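You operate a simulated robot arm through the tools that you are given. There is no shell and no other tool. Be economical: measure what you need, move in short steps, check, and stop when the job is done.

The job below is to be done with a simulated robot arm. You get a single attempt, and the scene is never put back.

Task
Swap the full purple spring pot for the orange one and fill that till it reads zero.
Fine: purple pot on the mat's free ring; new pot seated on the pink pad; fill it with the green dose button, no spare dose; move no pot while the pump's lamp glows; filled pot back where it stood; leave the other pots.

It is judged by the outcome, as a careful person would: the job done as asked, and still so three seconds after it is handed in. It fails if anything else is knocked over, pushed out of place, dropped, spilled or broken.

Robot
A 7-joint arm with a two-finger parallel gripper, fixed in place. Base frame: the origin is at the foot of the arm, x ahead of it, y to its left, z up; the work surface is at about z = 854. Lengths are in mm, angles in rad, forces in N, time in s.
With the tool pointing down near the work surface it reaches from about 460 to 920 mm from the base axis. Its first joint turns from -2.007 to 2.007 rad. Payload 3.91 kg.
Tool frame: the origin (TCP) lies between the finger pads and is the grasp point; the fingertips stand 30 mm ahead of it; z points along the fingers, y is the line along which they close. The gripper opens to 110 mm. The fingers are 20 mm wide and 10 mm thick; the gripper's body (48 by 112 mm) begins 55 mm behind the TCP.
Orientation is told as [roll, pitch, yaw] about the base's x, y, z axes, in that order, counted from this pose: with the fingers straight down and closing along the base's y, the tool's x points along the base's -x, its y along +y and its z along -z.

Tools
- The arm moves only by the tool nudge_tool. Its argument "moves" is a list of rows, each a list of 2 entries, a list of its own where there are three numbers: the shift along the tool's x, y, z in cm, then the turn, a rotation vector about the tool's x, y, z in rad. In form: [[[dx, dy, dz], [rx, ry, rz]], ...]. A call has 1 to 8 rows; each row shifts and turns the commanded pose from where the row before left it, along the tool's axes as they then stand. "jaw" is the gripper command, from -1 (shut) to 1 (fully open), values between in proportion, set as the call begins (left out, the last holds). Rows are played at 5 a second. More than 50 mm and 0.15 rad between two rows, or a gripper value outside its range, and nothing of the call is played. Where a pose cannot be reached the arm comes as near as it can. A force on the tool above 60 N (or 10 N above the force at the start of the call, whichever is more), or a blocked arm, ends the call early, and 0.2 s more pass. Each finger travels about 153 mm/s and halts on what it meets, pressing with about 39 N; the grip force reading is that of the motor and also rises with nothing between the fingers. The clock runs only during rows and for 0.2 s after the last one: add rows that do not move to give the fingers time. The reply holds the time, the measured pose of the TCP, the force on the tool along the base axes, the opening and the grip force, in the units named above and with some noise, and new pictures: "views" is both (left out), scene, wrist or none.
- Cameras (640 x 400 px; columns grow to the right, rows downward): "scene" is fixed at [399.6, 499.4, 1594.8]; the picture's right is [-0.97, -0.22, 0.00], its down [-0.16, 0.69, -0.71] and it looks along [0.16, -0.69, -0.71] (base axes); focal length 312 px, centre (320, 200). "wrist" rides on the gripper at [72, 17, -103] in the tool frame; the picture's right is [-0.23, 0.97, 0.00], its down [-0.76, -0.18, -0.62] and it looks along [-0.61, -0.14, 0.78] (tool axes); focal length 222 px, centre (320, 200).
- move_column(by): slides the trunk up (or, below 0, down) by that many mm; the arm rides with it, the base frame stays. It gives what a move gives, with no picture.
- locate(camera, pixels): for up to 12 pixels [column, row] of the newest picture of that camera ("zoom" is the newest enlarged one), the place [x, y, z] in the base frame of the surface seen there, good to about 2 mm. No time passes.
- enlarge(camera, box): a new picture of the part [left, top, right, bottom] of that camera's present view, enlarged. No time passes.
- hand_in(): hands the job in; it is judged then, once.

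Keep the steps short. Do not move on a guess: measure, check each grasp and each placing, and mend mistakes. In all there are 80 turns and 170 pictures (those below and enlarged ones count). Leave the gripper open and the arm clear of the work at the hand-in unless told otherwise, and finish with a single line.

The tools are called after "Request:" as name(argument=value, ...) on one line, values as JSON. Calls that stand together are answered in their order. nudge_tool: Moves the arm, as the interface text tells. Its arguments: {"type":"object","properties":{"moves":{"type":"array"},"jaw":{"type":"number"},"views":{"type":"string","enum":["both","scene","wrist","none"]}},"required":["moves"]} The other tools are called the same way: move_column (by) slides the trunk up or down; locate (camera, pixels) gives the place of the surface under pixels of a picture; enlarge (camera, box) takes an enlarged picture of a part of a camera's view; hand_in () hands the job in.

At the start:

```text
clock: 0.0
position: [572.5, -339.1, 1227.6]
ee_rot: [0.001, -0.001, 0.0]
contact_force: [0.7, 0.3, -0.5]
finger_gap: 110.1
finger_force: 0.2
trunk travel left (down, up): [-775.0, 215.0]
```

scene: 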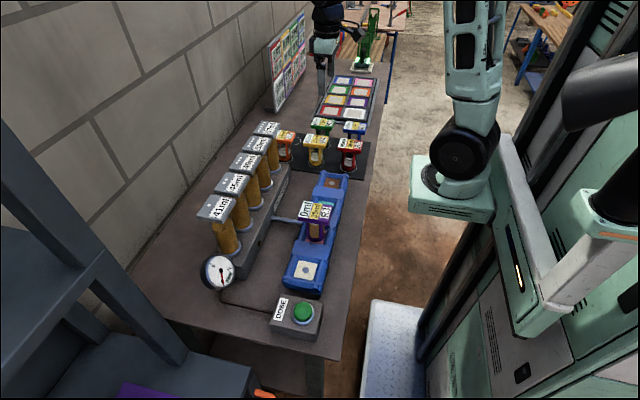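
wrist: 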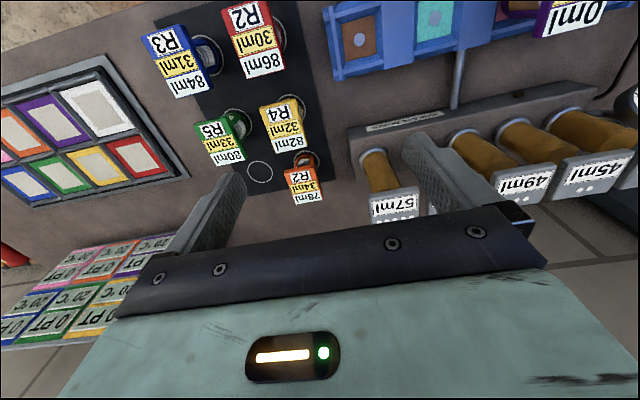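

I start by enlarging the key parts: the tray/pump area and the mat with pots.

Request:
enlarge(camera="scene", box=[260, 160, 380, 340])

Request:
enlarge(camera="scene", box=[250, 60, 390, 180])

Request:
enlarge(camera="wrist", box=[130, 0, 640, 230])

Request:
enlarge(camera="scene", box=[180, 110, 340, 340])

```text
2.22 times, centred on (320, 250) of scene
```

zoom: 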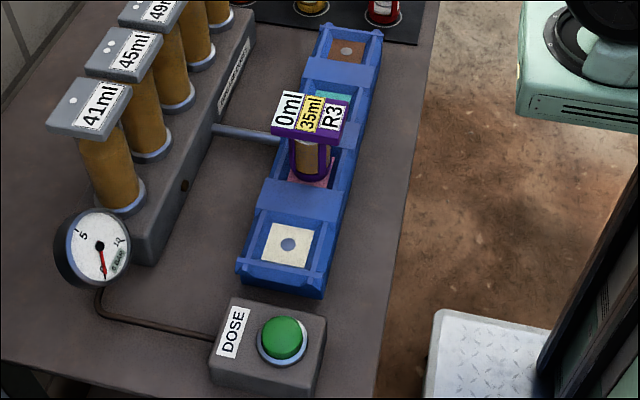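

```text
3.33 times, centred on (320, 120) of scene
```

zoom: 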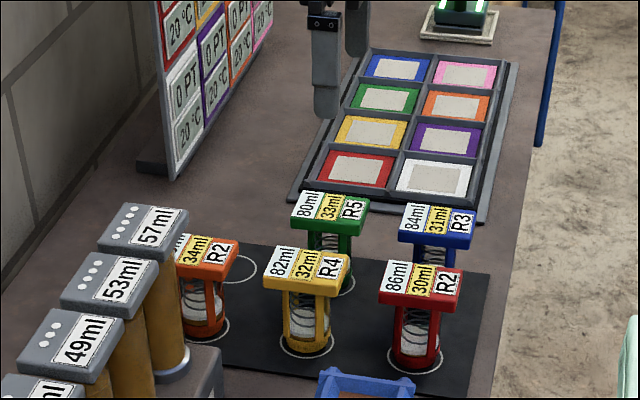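

```text
1.25 times, centred on (385, 115) of wrist
```

zoom: 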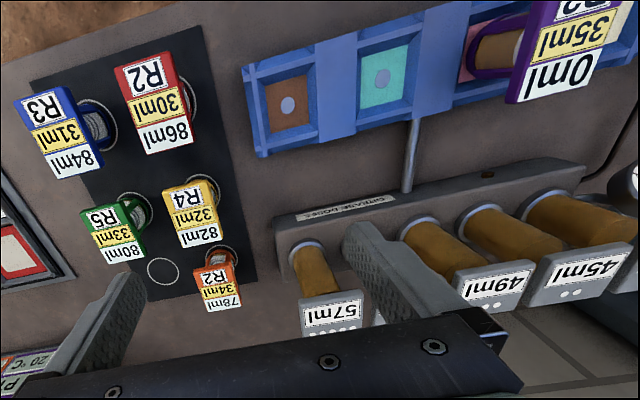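

```text
1.74 times, centred on (260, 225) of scene
```

zoom: 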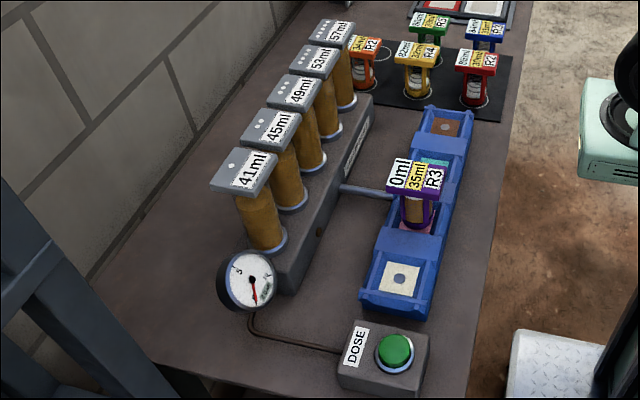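

The orange pot stands on the mat at wrist zoom (217,280), and the free ring is next to it. I'll take closer looks at the gauge and lamp and measure the key points.

Request:
enlarge(camera="scene", box=[195, 245, 255, 295])

Request:
enlarge(camera="wrist", box=[180, 90, 340, 210])

Request:
locate(camera="wrist", pixels=[[260, 170], [249, 170], [271, 170], [303, 180], [285, 172], [318, 166], [290, 205], [324, 200], [309, 157]])

Request:
locate(camera="scene", pixels=[[303, 312], [306, 270], [313, 211], [300, 206], [327, 214], [331, 183], [314, 241], [317, 225], [279, 136], [275, 310]])

```text
8.00 times, centred on (225, 270) of scene
```

zoom: 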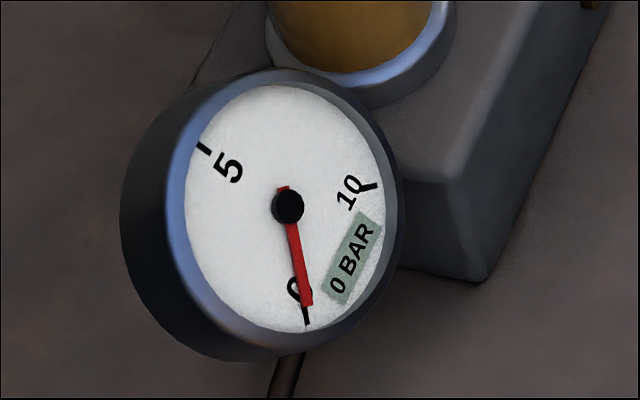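

```text
3.33 times, centred on (260, 150) of wrist
```

zoom: 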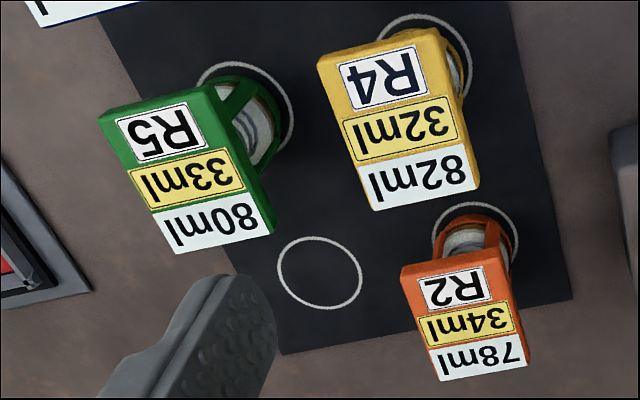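

```text
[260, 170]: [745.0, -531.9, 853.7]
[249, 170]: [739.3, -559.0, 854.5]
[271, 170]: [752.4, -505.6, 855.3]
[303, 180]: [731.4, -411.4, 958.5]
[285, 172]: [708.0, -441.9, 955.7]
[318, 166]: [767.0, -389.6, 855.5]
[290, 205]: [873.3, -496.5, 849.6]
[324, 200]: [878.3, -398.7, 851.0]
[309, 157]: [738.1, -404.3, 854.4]
```

```text
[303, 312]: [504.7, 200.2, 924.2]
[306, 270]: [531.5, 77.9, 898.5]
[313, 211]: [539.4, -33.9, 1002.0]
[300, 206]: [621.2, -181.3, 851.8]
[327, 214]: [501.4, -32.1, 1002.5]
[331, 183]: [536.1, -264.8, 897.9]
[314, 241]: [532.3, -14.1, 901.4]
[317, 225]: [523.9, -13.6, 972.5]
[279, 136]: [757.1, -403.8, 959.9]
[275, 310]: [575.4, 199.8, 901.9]
```

The gauge reads 0 bar. Next I enlarge the purple and orange pots to see their shape and where they can be gripped.

Request:
enlarge(camera="scene", box=[285, 190, 350, 255])

Request:
enlarge(camera="scene", box=[260, 115, 325, 170])

Request:
enlarge(camera="wrist", box=[480, 0, 640, 100])

```text
6.15 times, centred on (318, 222) of scene
```

zoom: 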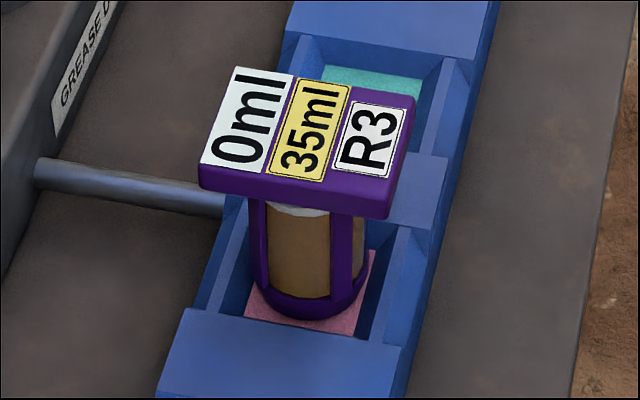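

```text
7.27 times, centred on (292, 142) of scene
```

zoom: 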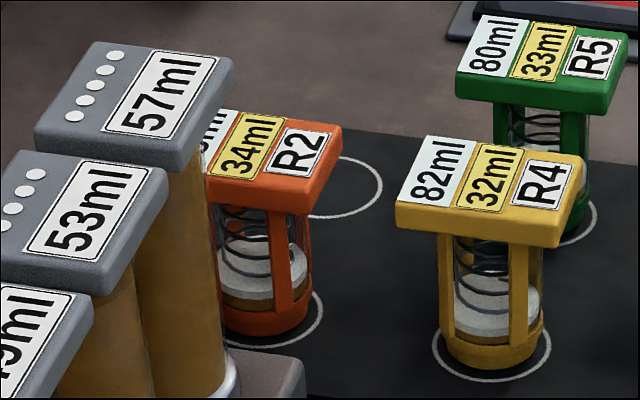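

```text
4.00 times, centred on (560, 50) of wrist
```

zoom: 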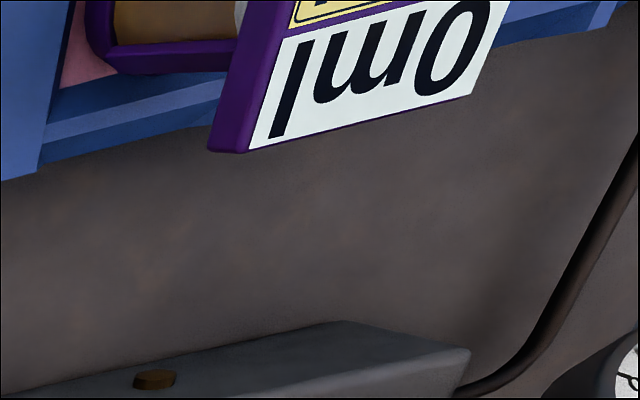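

I'll re-enlarge purple so I can measure its cap corners in the zoom.

Request:
enlarge(camera="scene", box=[285, 190, 350, 255])

Request:
locate(camera="zoom", pixels=[[236, 71], [409, 99], [383, 190], [204, 163], [382, 210], [300, 200], [295, 285], [300, 318], [268, 230], [355, 240], [360, 262], [258, 315]])

```text
6.15 times, centred on (318, 222) of scene
```

zoom: 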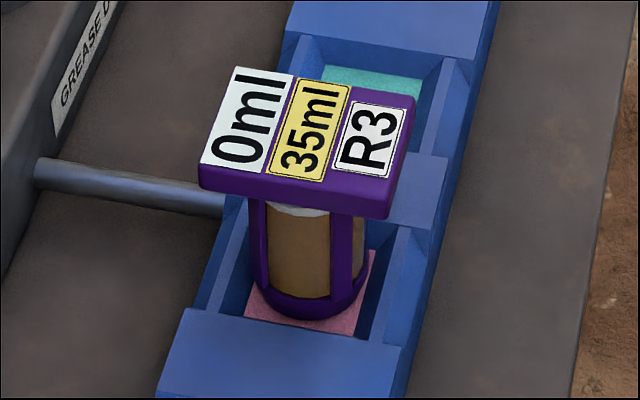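

```text
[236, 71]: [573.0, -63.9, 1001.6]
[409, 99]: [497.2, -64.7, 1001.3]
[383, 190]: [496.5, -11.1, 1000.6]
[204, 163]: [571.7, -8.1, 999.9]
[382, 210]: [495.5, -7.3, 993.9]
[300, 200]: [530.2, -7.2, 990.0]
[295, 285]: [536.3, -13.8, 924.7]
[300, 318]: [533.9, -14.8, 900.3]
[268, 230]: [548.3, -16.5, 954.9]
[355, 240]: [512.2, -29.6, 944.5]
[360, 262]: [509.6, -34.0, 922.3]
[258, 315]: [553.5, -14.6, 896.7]
```

Purple's cap is axis-aligned with its centre near (534.5, -36). Now I measure the orange pot, the rings and the tower from zooms.

Request:
enlarge(camera="wrist", box=[180, 90, 340, 210])

Request:
locate(camera="zoom", pixels=[[404, 270], [502, 250], [526, 360], [440, 378], [319, 240], [319, 307], [281, 274], [360, 273], [513, 230], [436, 235], [480, 205], [495, 208]])

Request:
locate(camera="scene", pixels=[[264, 121], [283, 127], [256, 133], [276, 136], [215, 196], [238, 200], [226, 220], [199, 212], [218, 270]])

Request:
locate(camera="wrist", pixels=[[518, 95], [372, 195], [420, 215], [345, 170]])

```text
3.33 times, centred on (260, 150) of wrist
```

zoom: 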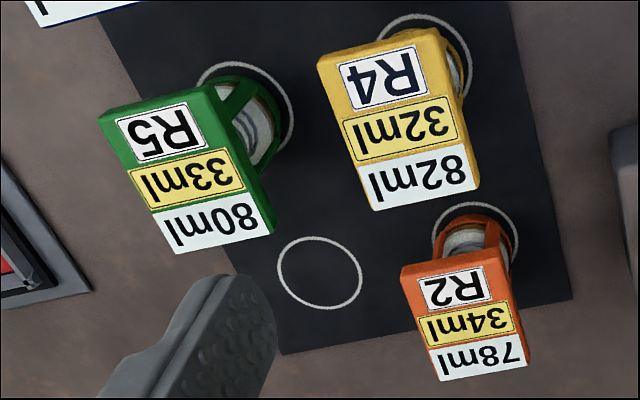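

```text
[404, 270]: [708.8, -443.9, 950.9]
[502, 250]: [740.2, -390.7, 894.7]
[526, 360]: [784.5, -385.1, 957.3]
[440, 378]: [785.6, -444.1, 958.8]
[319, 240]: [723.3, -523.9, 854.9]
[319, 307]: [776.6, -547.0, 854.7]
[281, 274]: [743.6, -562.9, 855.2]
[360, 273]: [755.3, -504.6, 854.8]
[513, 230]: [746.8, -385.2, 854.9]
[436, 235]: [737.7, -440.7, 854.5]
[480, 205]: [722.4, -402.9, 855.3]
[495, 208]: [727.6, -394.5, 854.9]
```

```text
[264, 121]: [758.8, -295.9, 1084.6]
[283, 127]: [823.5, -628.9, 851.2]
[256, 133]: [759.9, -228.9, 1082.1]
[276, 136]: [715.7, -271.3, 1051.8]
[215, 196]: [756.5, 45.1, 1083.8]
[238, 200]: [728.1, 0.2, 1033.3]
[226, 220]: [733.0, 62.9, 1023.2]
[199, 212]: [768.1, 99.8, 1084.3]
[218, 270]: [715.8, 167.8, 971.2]
```

```text
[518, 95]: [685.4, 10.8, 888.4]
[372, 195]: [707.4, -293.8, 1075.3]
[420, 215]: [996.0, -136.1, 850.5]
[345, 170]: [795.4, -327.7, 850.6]
```

All needed positions are measured: orange cap centre (748,-414), free ring (750,-533), purple (534.5,-36), button (505,200). The gripper is open, so I move it above the purple pot at a safe height.

Request:
nudge_tool(moves=[[[0.54, 4.33, 0.8], [0, 0, 0]], [[0.54, 4.33, 0.8], [0, 0, 0]], [[0.54, 4.33, 0.8], [0, 0, 0]], [[0.54, 4.33, 0.8], [0, 0, 0]], [[0.54, 4.33, 0.8], [0, 0, 0]], [[0.54, 4.33, 0.8], [0, 0, 0]], [[0.54, 4.33, 0.8], [0, 0, 0]], [[0, 0, 0], [0, 0, 0]]], jaw=1)

```text
clock: 1.8
position: [534.2, -36.2, 1169.6]
ee_rot: [-0.001, 0.0, 0.001]
contact_force: [-0.5, 0.4, -0.5]
finger_gap: 110.0
finger_force: 0.2
trunk travel left (down, up): [-775.0, 215.0]
```

scene: 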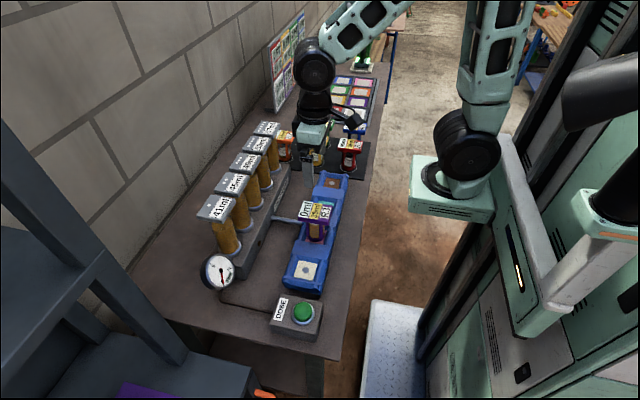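
wrist: 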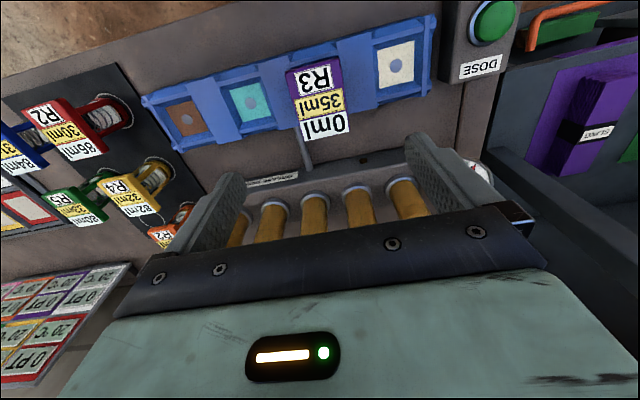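

The TCP is right over the purple pot. I lower it 12 cm and check.

Request:
nudge_tool(moves=[[[0, 0, 4], [0, 0, 0]], [[0, 0, 4], [0, 0, 0]], [[0, 0, 4], [0, 0, 0]], [[0, 0, 0], [0, 0, 0]]])

```text
clock: 2.8
position: [535.0, -37.6, 1049.7]
ee_rot: [0.0, 0.001, 0.001]
contact_force: [-0.2, -0.9, 0.1]
finger_gap: 109.9
finger_force: 0.0
trunk travel left (down, up): [-775.0, 215.0]
```

scene: 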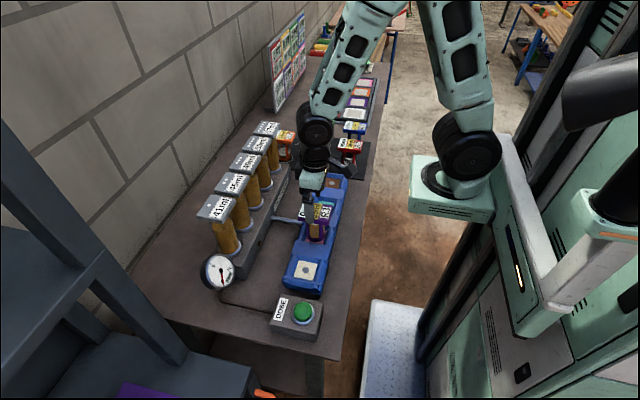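
wrist: 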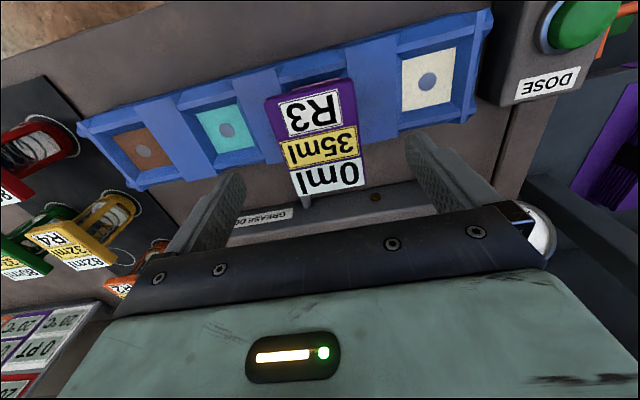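

The fingers straddle the cap. I re-measure the cap corners up close.

Request:
locate(camera="wrist", pixels=[[267, 100], [352, 82], [364, 183], [294, 196], [310, 140], [272, 108], [353, 90]])

```text
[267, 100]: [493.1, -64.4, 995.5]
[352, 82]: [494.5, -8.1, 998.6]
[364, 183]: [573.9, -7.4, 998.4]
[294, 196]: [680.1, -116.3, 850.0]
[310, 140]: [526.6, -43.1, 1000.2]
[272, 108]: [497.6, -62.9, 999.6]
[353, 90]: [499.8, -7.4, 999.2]
```

The centre is confirmed at (534,-36). I lower to cap height, z about 992, with a 1 mm y correction.

Request:
nudge_tool(moves=[[[0, 0.15, 3], [0, 0, 0]], [[0, 0, 2.7], [0, 0, 0]], [[0, 0, 0], [0, 0, 0]]], views="none")

Request:
nudge_tool(moves=[[[0, 0, 0], [0, 0, 0]], [[0, 0, 0], [0, 0, 0]], [[0, 0, 0], [0, 0, 0]], [[0, 0, 0], [0, 0, 0]]], jaw=-1)

```text
clock: 3.6
position: [534.5, -35.4, 992.6]
ee_rot: [0.001, 0.0, 0.0]
contact_force: [1.6, 0.3, -0.9]
finger_gap: 110.1
finger_force: 0.2
trunk travel left (down, up): [-775.0, 215.0]
```

```text
clock: 4.6
position: [534.7, -35.9, 991.6]
ee_rot: [0.0, 0.0, 0.001]
contact_force: [0.0, -2.8, 0.5]
finger_gap: 61.9
finger_force: 39.2
trunk travel left (down, up): [-775.0, 215.0]
```

scene: 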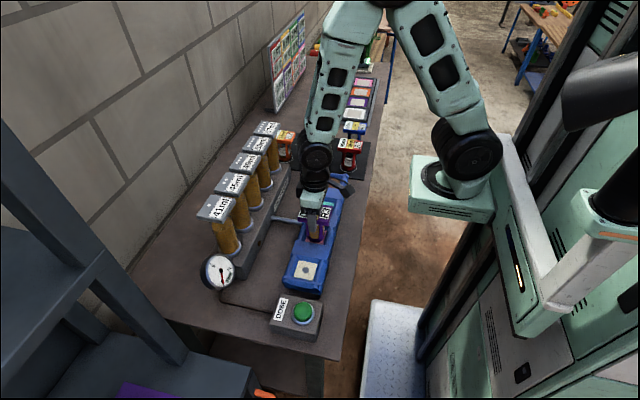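
wrist: 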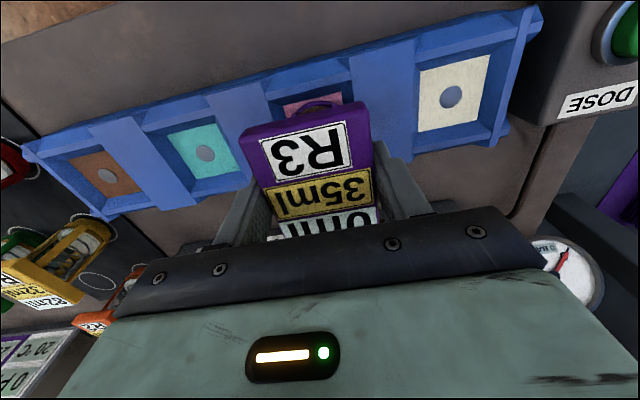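

The grip is firm at a 61.9 mm gap and the lamp is dark. I lift 4 cm gently and check that the pot follows.

Request:
nudge_tool(moves=[[[0, 0, -1], [0, 0, 0]], [[0, 0, -1.5], [0, 0, 0]], [[0, 0, -1.5], [0, 0, 0]], [[0, 0, 0], [0, 0, 0]]])

Request:
enlarge(camera="scene", box=[270, 150, 370, 260])

Request:
locate(camera="wrist", pixels=[[226, 140], [470, 115]])

```text
clock: 5.6
position: [535.4, -35.1, 1034.6]
ee_rot: [-0.001, 0.0, -0.001]
contact_force: [-0.6, -0.7, -1.2]
finger_gap: 61.8
finger_force: 39.4
trunk travel left (down, up): [-775.0, 215.0]
```

scene: 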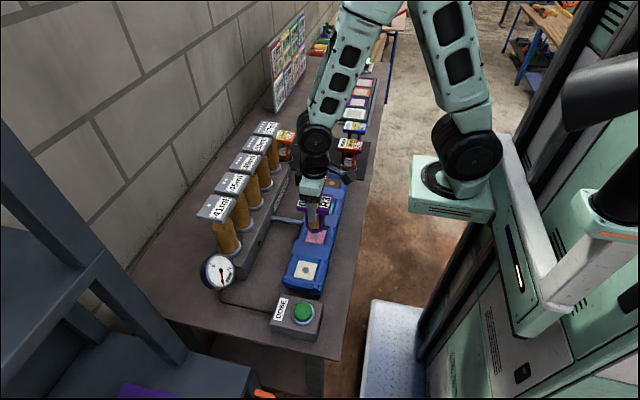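
wrist: 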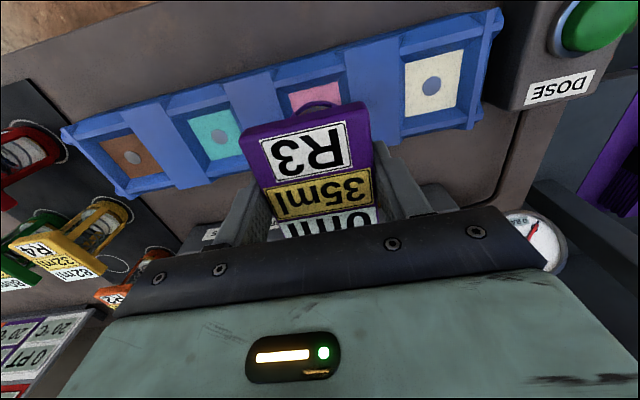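

```text
3.64 times, centred on (320, 205) of scene
```

zoom: 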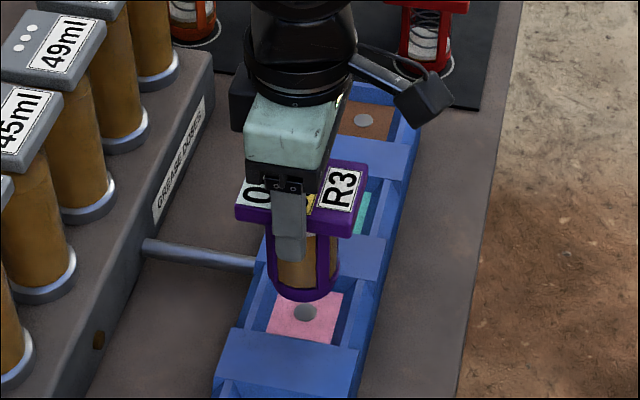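

```text
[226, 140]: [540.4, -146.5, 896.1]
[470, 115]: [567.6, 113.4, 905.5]
```

The pot lifted cleanly and stays upright. I measure the pad's nozzle while it is visible, then raise the pot another 13 cm.

Request:
locate(camera="zoom", pixels=[[305, 313], [281, 315], [325, 325], [363, 121], [98, 342], [270, 325], [333, 340], [342, 295]])

Request:
nudge_tool(moves=[[[0, 0, -4.4], [0, 0, 0]], [[0, 0, -4.4], [0, 0, 0]], [[0, 0, -4.4], [0, 0, 0]], [[0, -4.5, 0], [0, 0, 0]], [[0, -4.5, 0], [0, 0, 0]], [[0, -4.5, 0], [0, 0, 0]], [[0, -4.5, 0], [0, 0, 0]], [[0, -4.5, 0], [0, 0, 0]]])

```text
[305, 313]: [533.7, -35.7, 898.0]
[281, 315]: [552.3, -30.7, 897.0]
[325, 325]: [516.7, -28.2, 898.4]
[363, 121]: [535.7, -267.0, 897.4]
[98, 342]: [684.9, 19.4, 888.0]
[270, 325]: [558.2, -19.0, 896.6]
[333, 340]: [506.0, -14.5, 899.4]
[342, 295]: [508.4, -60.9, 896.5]
```

```text
clock: 7.4
position: [536.2, -260.0, 1165.5]
ee_rot: [0.0, 0.001, 0.002]
contact_force: [-0.1, 0.1, -2.7]
finger_gap: 61.6
finger_force: 39.1
trunk travel left (down, up): [-775.0, 215.0]
```

scene: 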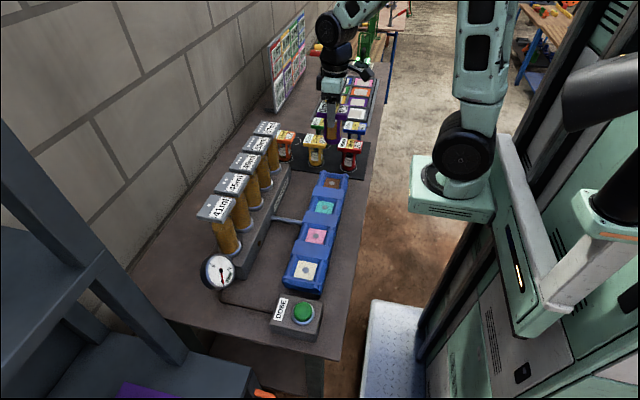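
wrist: 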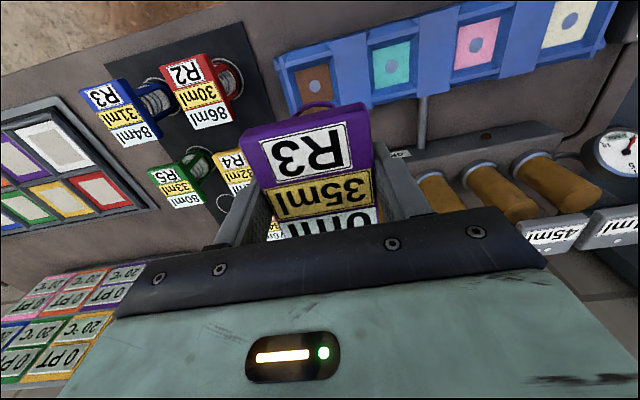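

The nozzle sits at (533.7,-35.7), under the pot's centre, and the pad is at z≈897.5. I carry the pot diagonally, high over the mat, to above the free ring at (750,-533).

Request:
nudge_tool(moves=[[[-2.67, -3.42, 0], [0, 0, 0]], [[-2.67, -3.42, 0], [0, 0, 0]], [[-2.67, -3.42, 0], [0, 0, 0]], [[-2.67, -3.42, 0], [0, 0, 0]], [[-2.67, -3.42, 0], [0, 0, 0]], [[-2.67, -3.42, 0], [0, 0, 0]], [[-2.67, -3.42, 0], [0, 0, 0]], [[-2.67, -3.42, 0], [0, 0, 0]]])

```text
clock: 9.2
position: [749.8, -535.2, 1163.6]
ee_rot: [-0.002, -0.001, 0.002]
contact_force: [-0.5, 0.4, -1.4]
finger_gap: 62.0
finger_force: 39.2
trunk travel left (down, up): [-775.0, 215.0]
```

scene: 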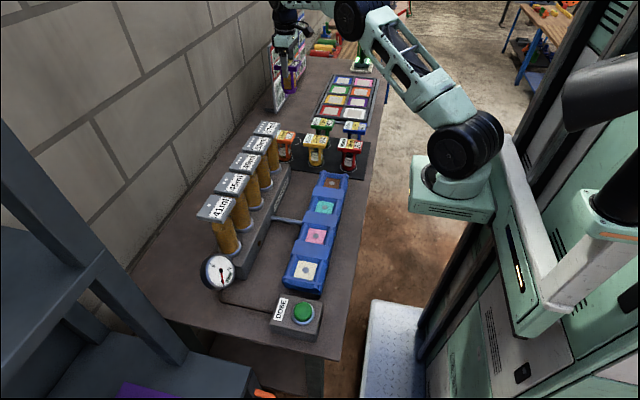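
wrist: 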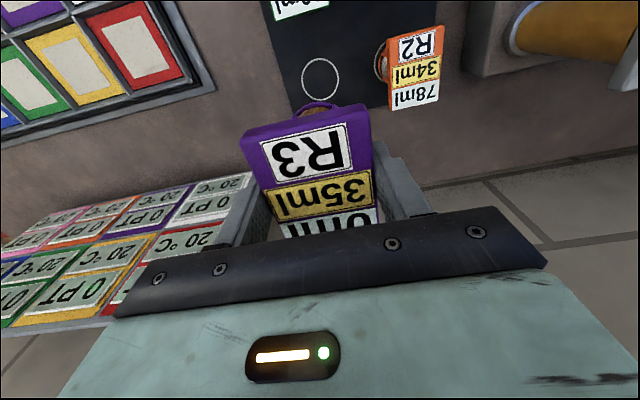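

The free ring shows at wrist (320,78). I re-measure it and the standing board's near edge for clearance.

Request:
locate(camera="wrist", pixels=[[320, 57], [301, 79], [340, 78], [321, 98], [248, 175], [230, 225], [245, 190], [110, 325], [417, 68]])

Request:
locate(camera="scene", pixels=[[276, 105], [271, 85], [284, 95], [269, 50]])

```text
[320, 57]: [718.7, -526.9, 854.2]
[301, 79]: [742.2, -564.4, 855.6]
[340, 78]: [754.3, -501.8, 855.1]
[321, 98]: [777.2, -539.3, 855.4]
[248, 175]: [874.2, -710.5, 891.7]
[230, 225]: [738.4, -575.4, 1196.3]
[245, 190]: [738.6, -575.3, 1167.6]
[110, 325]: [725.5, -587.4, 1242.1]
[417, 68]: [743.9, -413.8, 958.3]
```

```text
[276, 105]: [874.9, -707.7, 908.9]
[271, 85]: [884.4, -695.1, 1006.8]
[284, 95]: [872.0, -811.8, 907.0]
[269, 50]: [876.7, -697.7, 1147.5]
```

The ring centre is (748,-533) and the board is well away (x>870). I correct by 2 mm and descend to about 14 mm above the mat.

Request:
nudge_tool(moves=[[[0.15, 0.2, 4], [0, 0, 0]], [[0, 0, 4], [0, 0, 0]], [[0, 0, 4], [0, 0, 0]], [[0, 0, 4], [0, 0, 0]], [[0, 0, 4], [0, 0, 0]], [[0, 0, 0], [0, 0, 0]]])

Request:
enlarge(camera="scene", box=[250, 80, 380, 180])

```text
clock: 10.6
position: [749.0, -533.6, 965.2]
ee_rot: [0.001, -0.001, -0.001]
contact_force: [-0.3, 0.2, -2.7]
finger_gap: 61.5
finger_force: 38.7
trunk travel left (down, up): [-775.0, 215.0]
```

scene: 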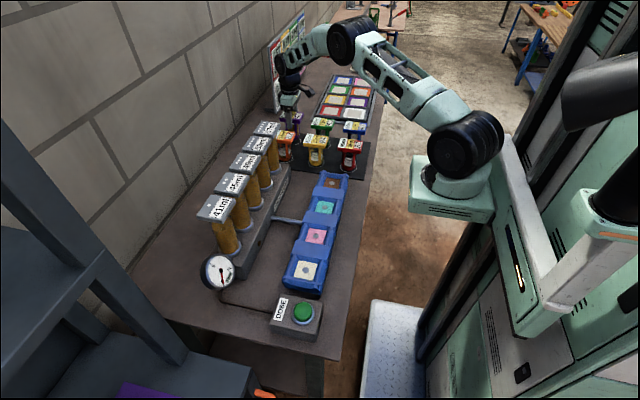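
wrist: 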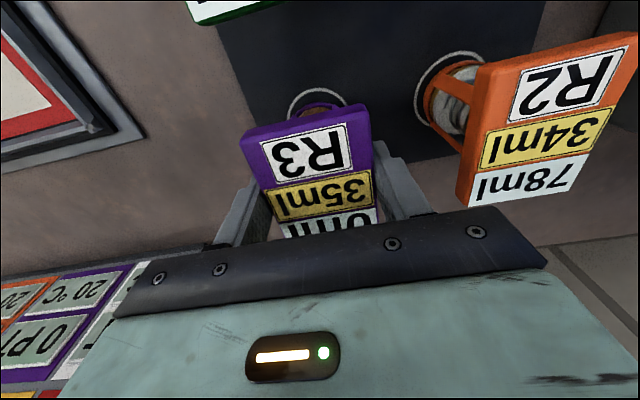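

```text
4.00 times, centred on (315, 130) of scene
```

zoom: 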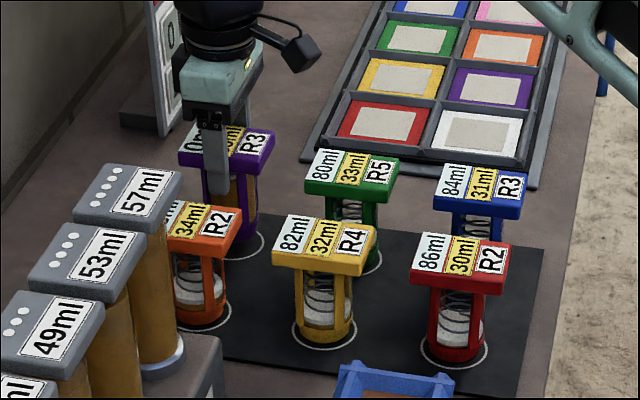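

It is on line with the ring. I lower the last ~15 mm gently in small steps and watch the force.

Request:
nudge_tool(moves=[[[0, 0, 0.6], [0, 0, 0]], [[0, 0, 0.4], [0, 0, 0]], [[0, 0, 0.2], [0, 0, 0]], [[0, 0, 0.2], [0, 0, 0]], [[0, 0, 0], [0, 0, 0]]], views="wrist")

```text
clock: 11.8
position: [747.3, -532.6, 951.4]
ee_rot: [0.0, 0.001, 0.0]
contact_force: [0.0, -0.5, -2.7]
finger_gap: 61.6
finger_force: 38.6
trunk travel left (down, up): [-775.0, 215.0]
```

wrist: 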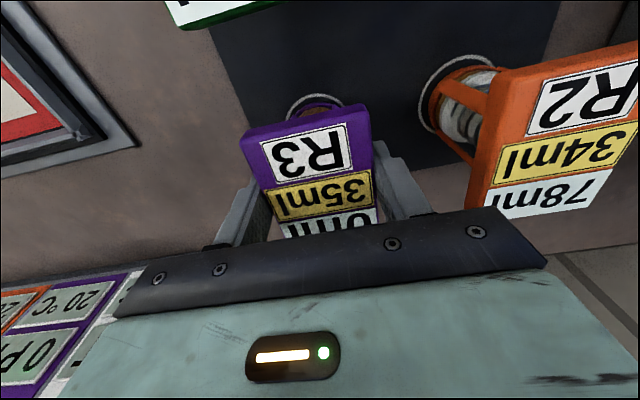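

No contact yet (z force -2.7). I lower it in 1 mm steps.

Request:
nudge_tool(moves=[[[0, 0, 0.1], [0, 0, 0]], [[0, 0, 0.1], [0, 0, 0]], [[0, 0, 0], [0, 0, 0]]], views="none")

Request:
nudge_tool(moves=[[[0, 0, 0.1], [0, 0, 0]], [[0, 0, 0], [0, 0, 0]]], views="none")

```text
clock: 12.6
position: [748.7, -532.5, 951.9]
ee_rot: [-0.002, -0.001, 0.001]
contact_force: [-3.2, 1.3, 10.6]
finger_gap: 61.5
finger_force: 39.1
trunk travel left (down, up): [-775.0, 215.0]
```

```text
clock: 13.2
position: [747.2, -532.0, 951.3]
ee_rot: [-0.001, -0.002, 0.002]
contact_force: [-4.4, 0.6, 20.9]
finger_gap: 61.7
finger_force: 39.0
trunk travel left (down, up): [-775.0, 215.0]
```

It has touched down (about 10–20 N). I ease up 1 mm, then open the jaw.

Request:
nudge_tool(moves=[[[0, 0, -0.15], [0, 0, 0]], [[0, 0, 0], [0, 0, 0]]], views="none")

Request:
nudge_tool(moves=[[[0, 0, 0], [0, 0, 0]], [[0, 0, 0], [0, 0, 0]], [[0, 0, 0], [0, 0, 0]]], jaw=0.75, views="none")

Request:
nudge_tool(moves=[[[0, 0, -2], [0, 0, 0]], [[0, 0, -4], [0, 0, 0]], [[0, 0, -4], [0, 0, 0]], [[0, 0, 0], [0, 0, 0]]])

Request:
enlarge(camera="wrist", box=[180, 0, 500, 200])

```text
clock: 13.8
position: [747.7, -532.1, 951.8]
ee_rot: [-0.002, 0.0, 0.001]
contact_force: [-1.1, -3.0, 13.4]
finger_gap: 61.6
finger_force: 39.0
trunk travel left (down, up): [-775.0, 215.0]
```

```text
clock: 14.6
position: [747.7, -532.9, 951.3]
ee_rot: [0.0, 0.002, 0.001]
contact_force: [1.0, 0.8, 0.1]
finger_gap: 96.3
finger_force: 0.0
trunk travel left (down, up): [-775.0, 215.0]
```

```text
clock: 15.6
position: [746.4, -528.3, 1052.3]
ee_rot: [-0.001, -0.001, 0.001]
contact_force: [-1.1, -0.4, 0.2]
finger_gap: 96.2
finger_force: 0.0
trunk travel left (down, up): [-775.0, 215.0]
```

scene: 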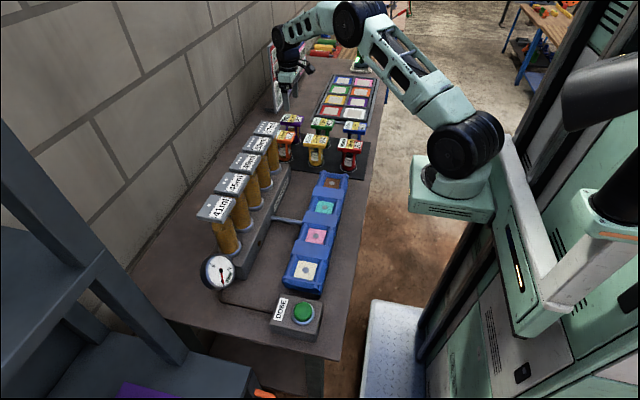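
wrist: 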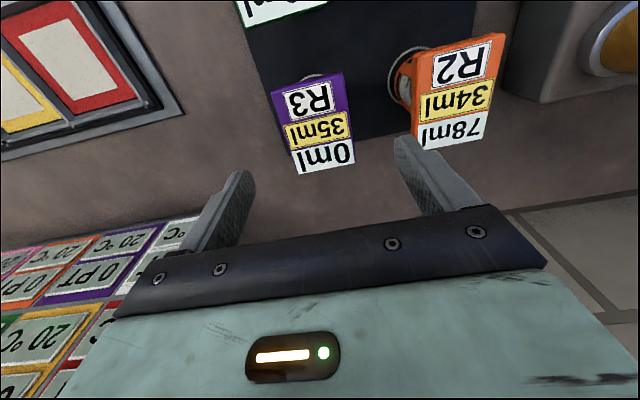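

```text
2.00 times, centred on (340, 100) of wrist
```

zoom: 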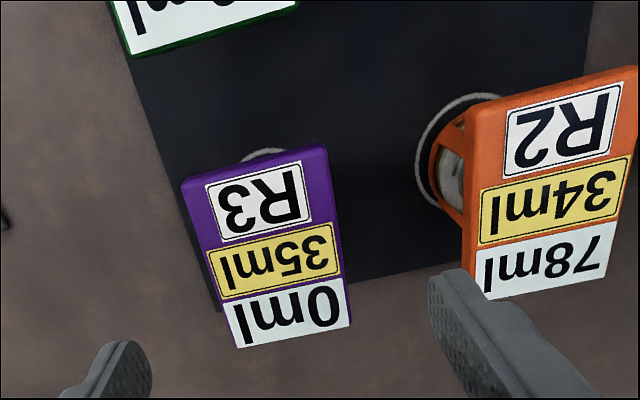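

Purple is standing in the ring. I measure both caps' corners now, to verify purple's place and target orange.

Request:
locate(camera="wrist", pixels=[[275, 93], [341, 74], [353, 163], [298, 171], [419, 55], [503, 36], [484, 139], [425, 146]])

Request:
enlarge(camera="scene", box=[260, 100, 330, 170])

```text
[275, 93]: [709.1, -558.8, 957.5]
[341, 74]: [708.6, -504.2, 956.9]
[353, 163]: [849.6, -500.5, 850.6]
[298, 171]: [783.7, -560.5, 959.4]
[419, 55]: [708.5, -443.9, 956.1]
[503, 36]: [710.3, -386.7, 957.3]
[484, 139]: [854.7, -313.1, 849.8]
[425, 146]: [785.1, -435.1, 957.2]
```

```text
5.71 times, centred on (295, 135) of scene
```

zoom: 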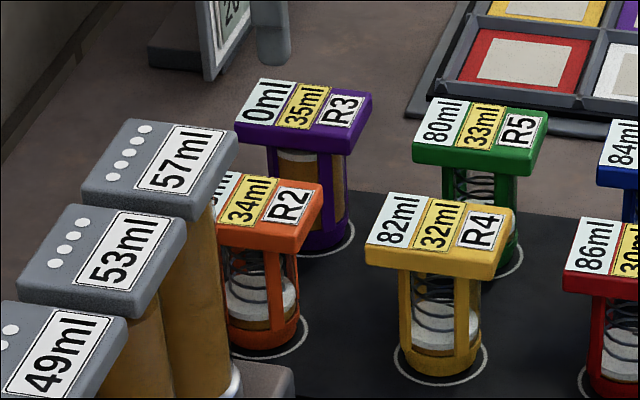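

Purple is seated at about (747,-532). The orange cap centre is about (747.5,-415), so I move over it.

Request:
nudge_tool(moves=[[[0, 4, 0], [0, 0, 0]], [[0, 4, 0], [0, 0, 0]], [[0, 3.6, 0], [0, 0, 0]], [[0, 0, 0], [0, 0, 0]], [[0, 0, 0], [0, 0, 0]]])

```text
clock: 16.8
position: [747.3, -415.4, 1051.1]
ee_rot: [0.0, 0.001, 0.001]
contact_force: [0.7, 0.9, -0.4]
finger_gap: 96.5
finger_force: 0.0
trunk travel left (down, up): [-775.0, 215.0]
```

scene: 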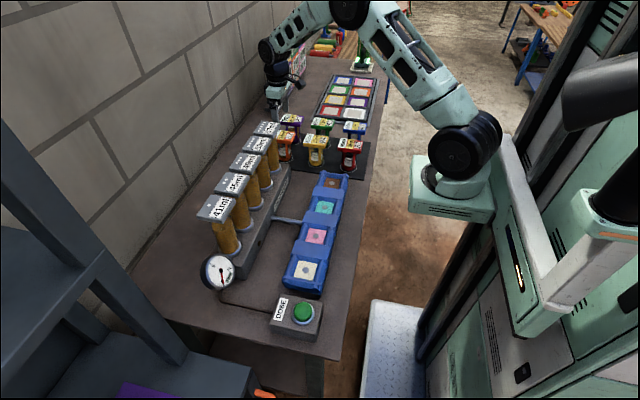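
wrist: 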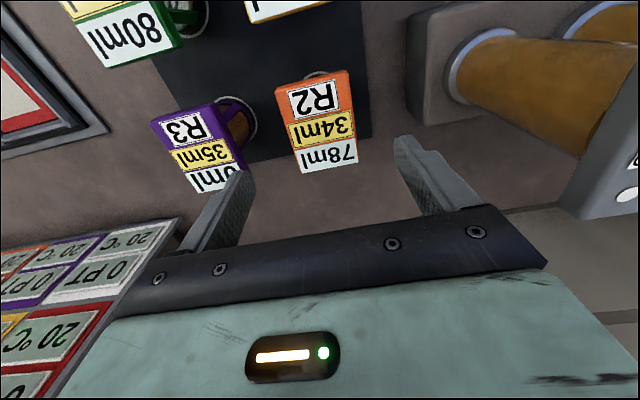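

I'm centred over orange and clear of the purple cap and the tower. I descend to cap height, then close.

Request:
nudge_tool(moves=[[[0, 0, 4], [0, 0, 0]], [[0, 0, 4], [0, 0, 0]], [[0, 0, 2.1], [0, 0, 0]], [[0, 0, 0], [0, 0, 0]], [[0, 0, 0], [0, 0, 0]]])

Request:
enlarge(camera="scene", box=[250, 80, 350, 170])

```text
clock: 18.0
position: [748.6, -415.7, 949.9]
ee_rot: [-0.001, 0.0, 0.0]
contact_force: [-0.2, 1.0, 0.9]
finger_gap: 96.5
finger_force: 0.0
trunk travel left (down, up): [-775.0, 215.0]
```

scene: 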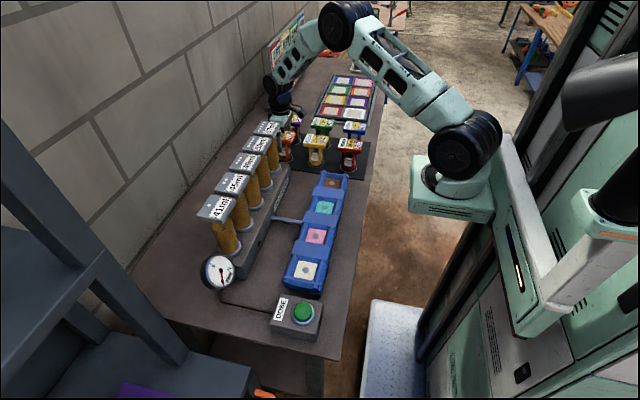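
wrist: 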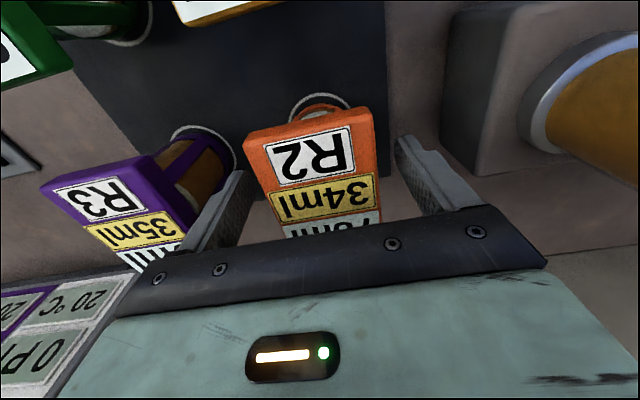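

```text
4.44 times, centred on (300, 125) of scene
```

zoom: 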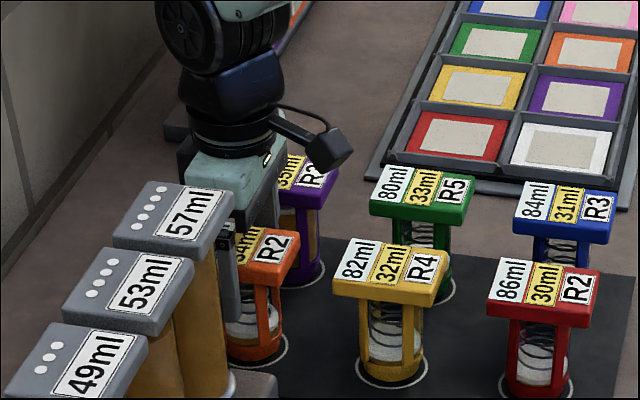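

The left finger passes between the purple and orange caps. I close on orange and lift slightly.

Request:
nudge_tool(moves=[[[0, 0, 0], [0, 0, 0]], [[0, 0, 0], [0, 0, 0]], [[0, 0, 0], [0, 0, 0]], [[0, 0, 0], [0, 0, 0]]], jaw=-1, views="none")

Request:
nudge_tool(moves=[[[0, 0, -1], [0, 0, 0]], [[0, 0, -2], [0, 0, 0]], [[0, 0, 0], [0, 0, 0]]])

```text
clock: 19.0
position: [747.8, -416.2, 951.4]
ee_rot: [0.0, -0.001, 0.0]
contact_force: [0.6, 1.3, 0.9]
finger_gap: 61.6
finger_force: 39.4
trunk travel left (down, up): [-775.0, 215.0]
```

```text
clock: 19.8
position: [746.1, -416.2, 979.1]
ee_rot: [-0.001, 0.001, 0.0]
contact_force: [-0.8, 0.5, -3.8]
finger_gap: 61.7
finger_force: 38.6
trunk travel left (down, up): [-775.0, 215.0]
```

scene: 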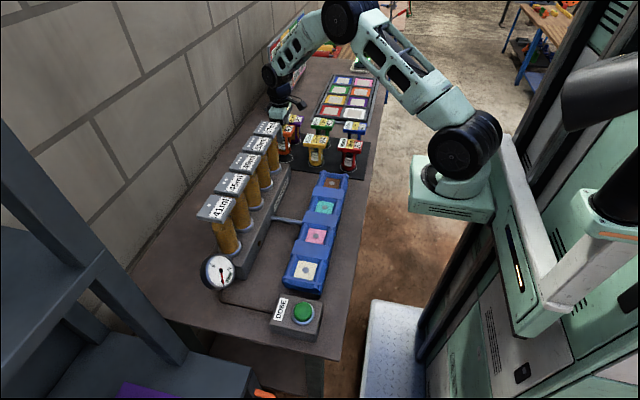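
wrist: 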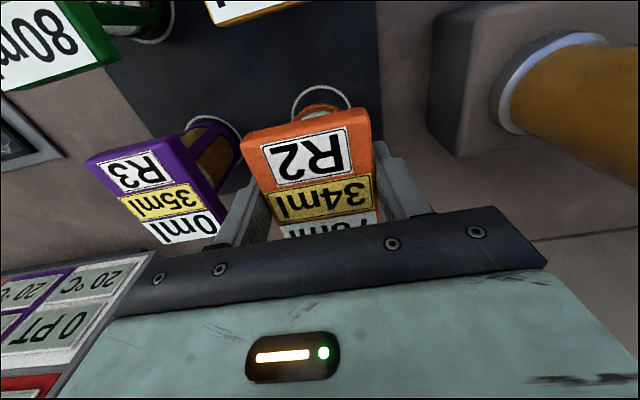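

Orange is held. I raise it 19 cm straight up.

Request:
nudge_tool(moves=[[[0, 0, -4], [0, 0, 0]], [[0, 0, -4], [0, 0, 0]], [[0, 0, -4], [0, 0, 0]], [[0, 0, -4], [0, 0, 0]], [[0, 0, -3], [0, 0, 0]], [[0, 0, 0], [0, 0, 0]]])

Request:
enlarge(camera="wrist", box=[220, 30, 420, 130])

```text
clock: 21.2
position: [746.9, -418.2, 1169.5]
ee_rot: [0.001, -0.002, -0.002]
contact_force: [0.6, 0.0, -2.4]
finger_gap: 61.7
finger_force: 39.0
trunk travel left (down, up): [-775.0, 215.0]
```

scene: 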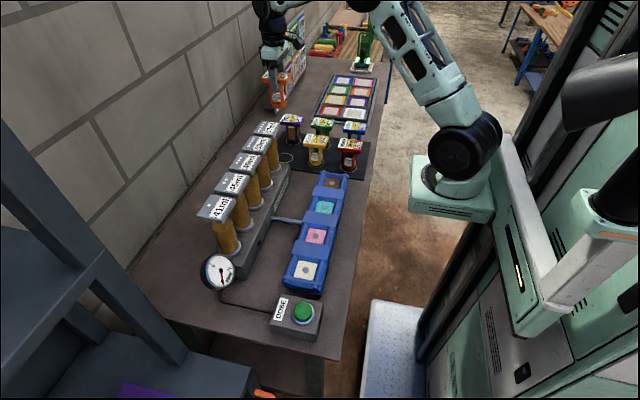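
wrist: 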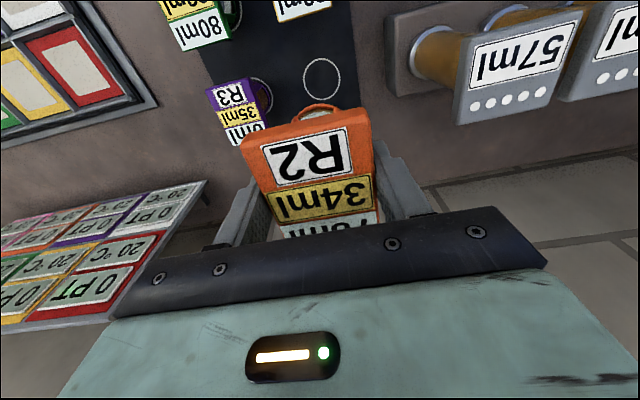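

```text
3.20 times, centred on (320, 80) of wrist
```

zoom: 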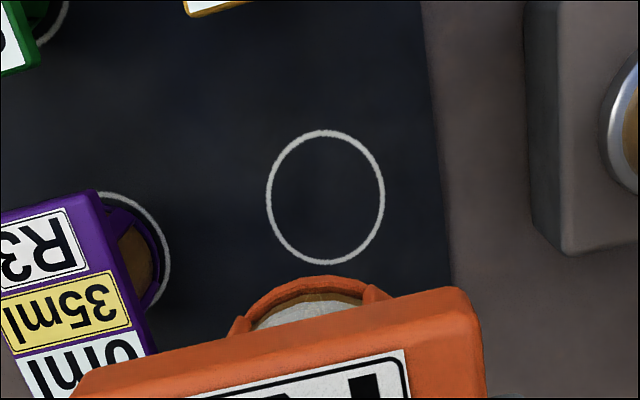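

I measure orange's now-empty ring for the return, then carry the pot toward -x, away from the towers.

Request:
locate(camera="zoom", pixels=[[320, 131], [329, 264], [268, 195], [383, 196]])

Request:
nudge_tool(moves=[[[4.25, 0, 0], [0, 0, 0]], [[4.25, 0, 0], [0, 0, 0]], [[4.25, 0, 0], [0, 0, 0]], [[4.25, 0, 0], [0, 0, 0]], [[4.25, 0, 0], [0, 0, 0]], [[0, 4.5, 0], [0, 0, 0]], [[0, 4.5, 0], [0, 0, 0]]], views="none")

Request:
nudge_tool(moves=[[[0, 4.5, 0], [0, 0, 0]], [[0, 4.5, 0], [0, 0, 0]], [[0, 4.5, 0], [0, 0, 0]], [[0, 4.5, 0], [0, 0, 0]], [[0, 4.5, 0], [0, 0, 0]], [[0, 4.5, 0], [0, 0, 0]], [[0, 2.2, 0], [0, 0, 0]], [[0, 0, 0], [0, 0, 0]]])

```text
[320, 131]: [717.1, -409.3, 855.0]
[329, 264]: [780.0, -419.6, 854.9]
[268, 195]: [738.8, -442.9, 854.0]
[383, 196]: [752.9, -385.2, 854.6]
```

```text
clock: 22.8
position: [535.5, -326.5, 1168.7]
ee_rot: [0.0, -0.001, -0.002]
contact_force: [-0.2, -0.6, -2.8]
finger_gap: 61.7
finger_force: 39.1
trunk travel left (down, up): [-775.0, 215.0]
```

```text
clock: 24.6
position: [534.5, -35.6, 1168.8]
ee_rot: [0.0, -0.001, -0.001]
contact_force: [0.7, 0.1, -1.6]
finger_gap: 61.4
finger_force: 38.6
trunk travel left (down, up): [-775.0, 215.0]
```

scene: 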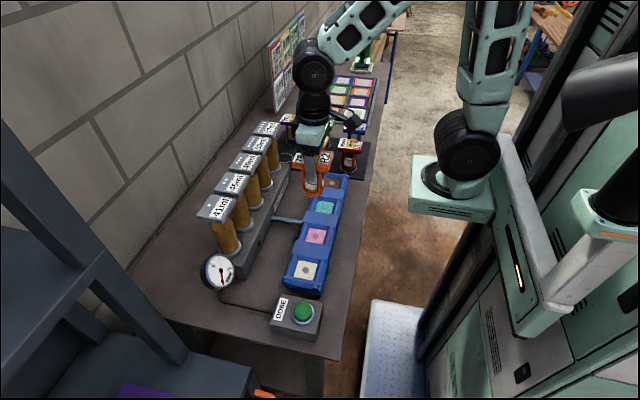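
wrist: 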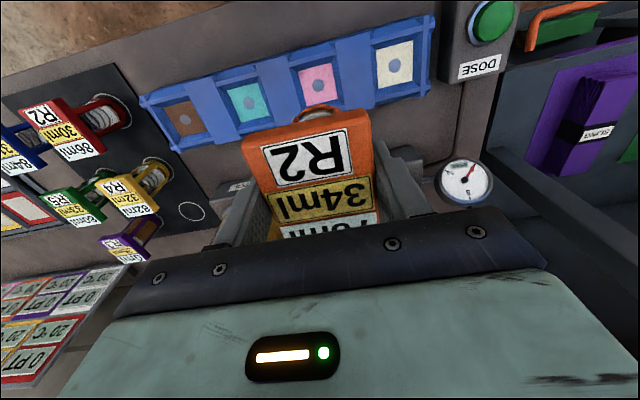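

Orange's ring centre is (748,-414), and the pot is now above the pink pad. I lower it to about 12 mm above the pad.

Request:
nudge_tool(moves=[[[0, 0, 4], [0, 0, 0]], [[0, 0, 4], [0, 0, 0]], [[0, 0, 4], [0, 0, 0]], [[0, 0, 3], [0, 0, 0]], [[0, 0, 1], [0, 0, 0]], [[0, 0, 0], [0, 0, 0]]])

Request:
enlarge(camera="scene", box=[280, 170, 360, 260])

```text
clock: 26.0
position: [536.2, -34.9, 1007.0]
ee_rot: [0.001, 0.0, 0.0]
contact_force: [0.0, -0.7, -2.8]
finger_gap: 61.8
finger_force: 39.4
trunk travel left (down, up): [-775.0, 215.0]
```

scene: 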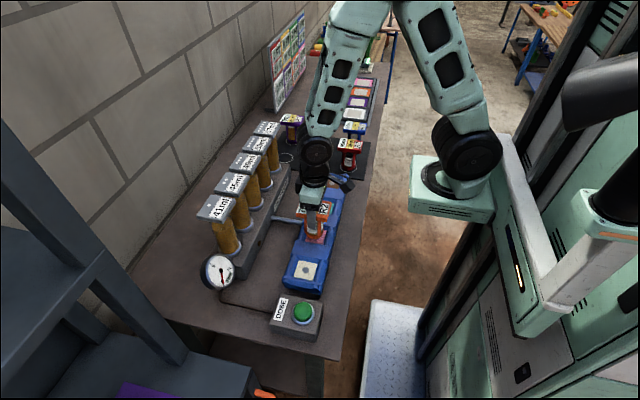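
wrist: 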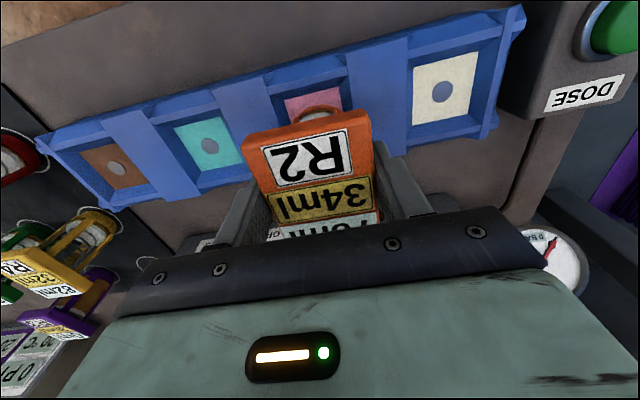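

```text
4.44 times, centred on (320, 215) of scene
```

zoom: 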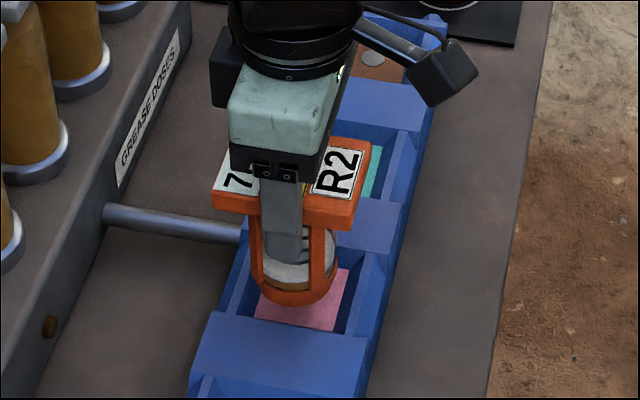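

It is well aligned. I lower to touch.

Request:
nudge_tool(moves=[[[0.08, -0.05, 0.5], [0, 0, 0]], [[0, 0, 0.3], [0, 0, 0]], [[0, 0, 0.2], [0, 0, 0]], [[0, 0, 0.1], [0, 0, 0]], [[0, 0, 0], [0, 0, 0]]], views="none")

Request:
nudge_tool(moves=[[[0, 0, 0.1], [0, 0, 0]], [[0, 0, 0.1], [0, 0, 0]], [[0, 0, 0], [0, 0, 0]]], views="none")

```text
clock: 27.2
position: [535.1, -34.4, 997.4]
ee_rot: [-0.001, 0.001, 0.0]
contact_force: [-0.7, 0.5, -2.0]
finger_gap: 61.7
finger_force: 39.2
trunk travel left (down, up): [-775.0, 215.0]
```

```text
clock: 28.0
position: [534.9, -34.5, 995.6]
ee_rot: [0.001, -0.002, -0.002]
contact_force: [-0.5, 0.3, -2.9]
finger_gap: 61.7
finger_force: 38.7
trunk travel left (down, up): [-775.0, 215.0]
```

No contact yet. I continue in 1 mm steps, with a y trim of -1 mm.

Request:
nudge_tool(moves=[[[0, -0.1, 0.1], [0, 0, 0]], [[0, 0, 0.1], [0, 0, 0]], [[0, 0, 0], [0, 0, 0]]], views="none")

Request:
nudge_tool(moves=[[[0, 0, 0.1], [0, 0, 0]], [[0, 0, 0], [0, 0, 0]]], views="none")

```text
clock: 28.8
position: [533.7, -36.1, 994.0]
ee_rot: [-0.001, 0.0, -0.002]
contact_force: [0.0, 0.3, -1.8]
finger_gap: 61.8
finger_force: 38.6
trunk travel left (down, up): [-775.0, 215.0]
```

```text
clock: 29.4
position: [533.2, -36.0, 993.6]
ee_rot: [-0.001, 0.001, -0.001]
contact_force: [-0.4, 0.1, -2.2]
finger_gap: 61.6
finger_force: 39.1
trunk travel left (down, up): [-775.0, 215.0]
```

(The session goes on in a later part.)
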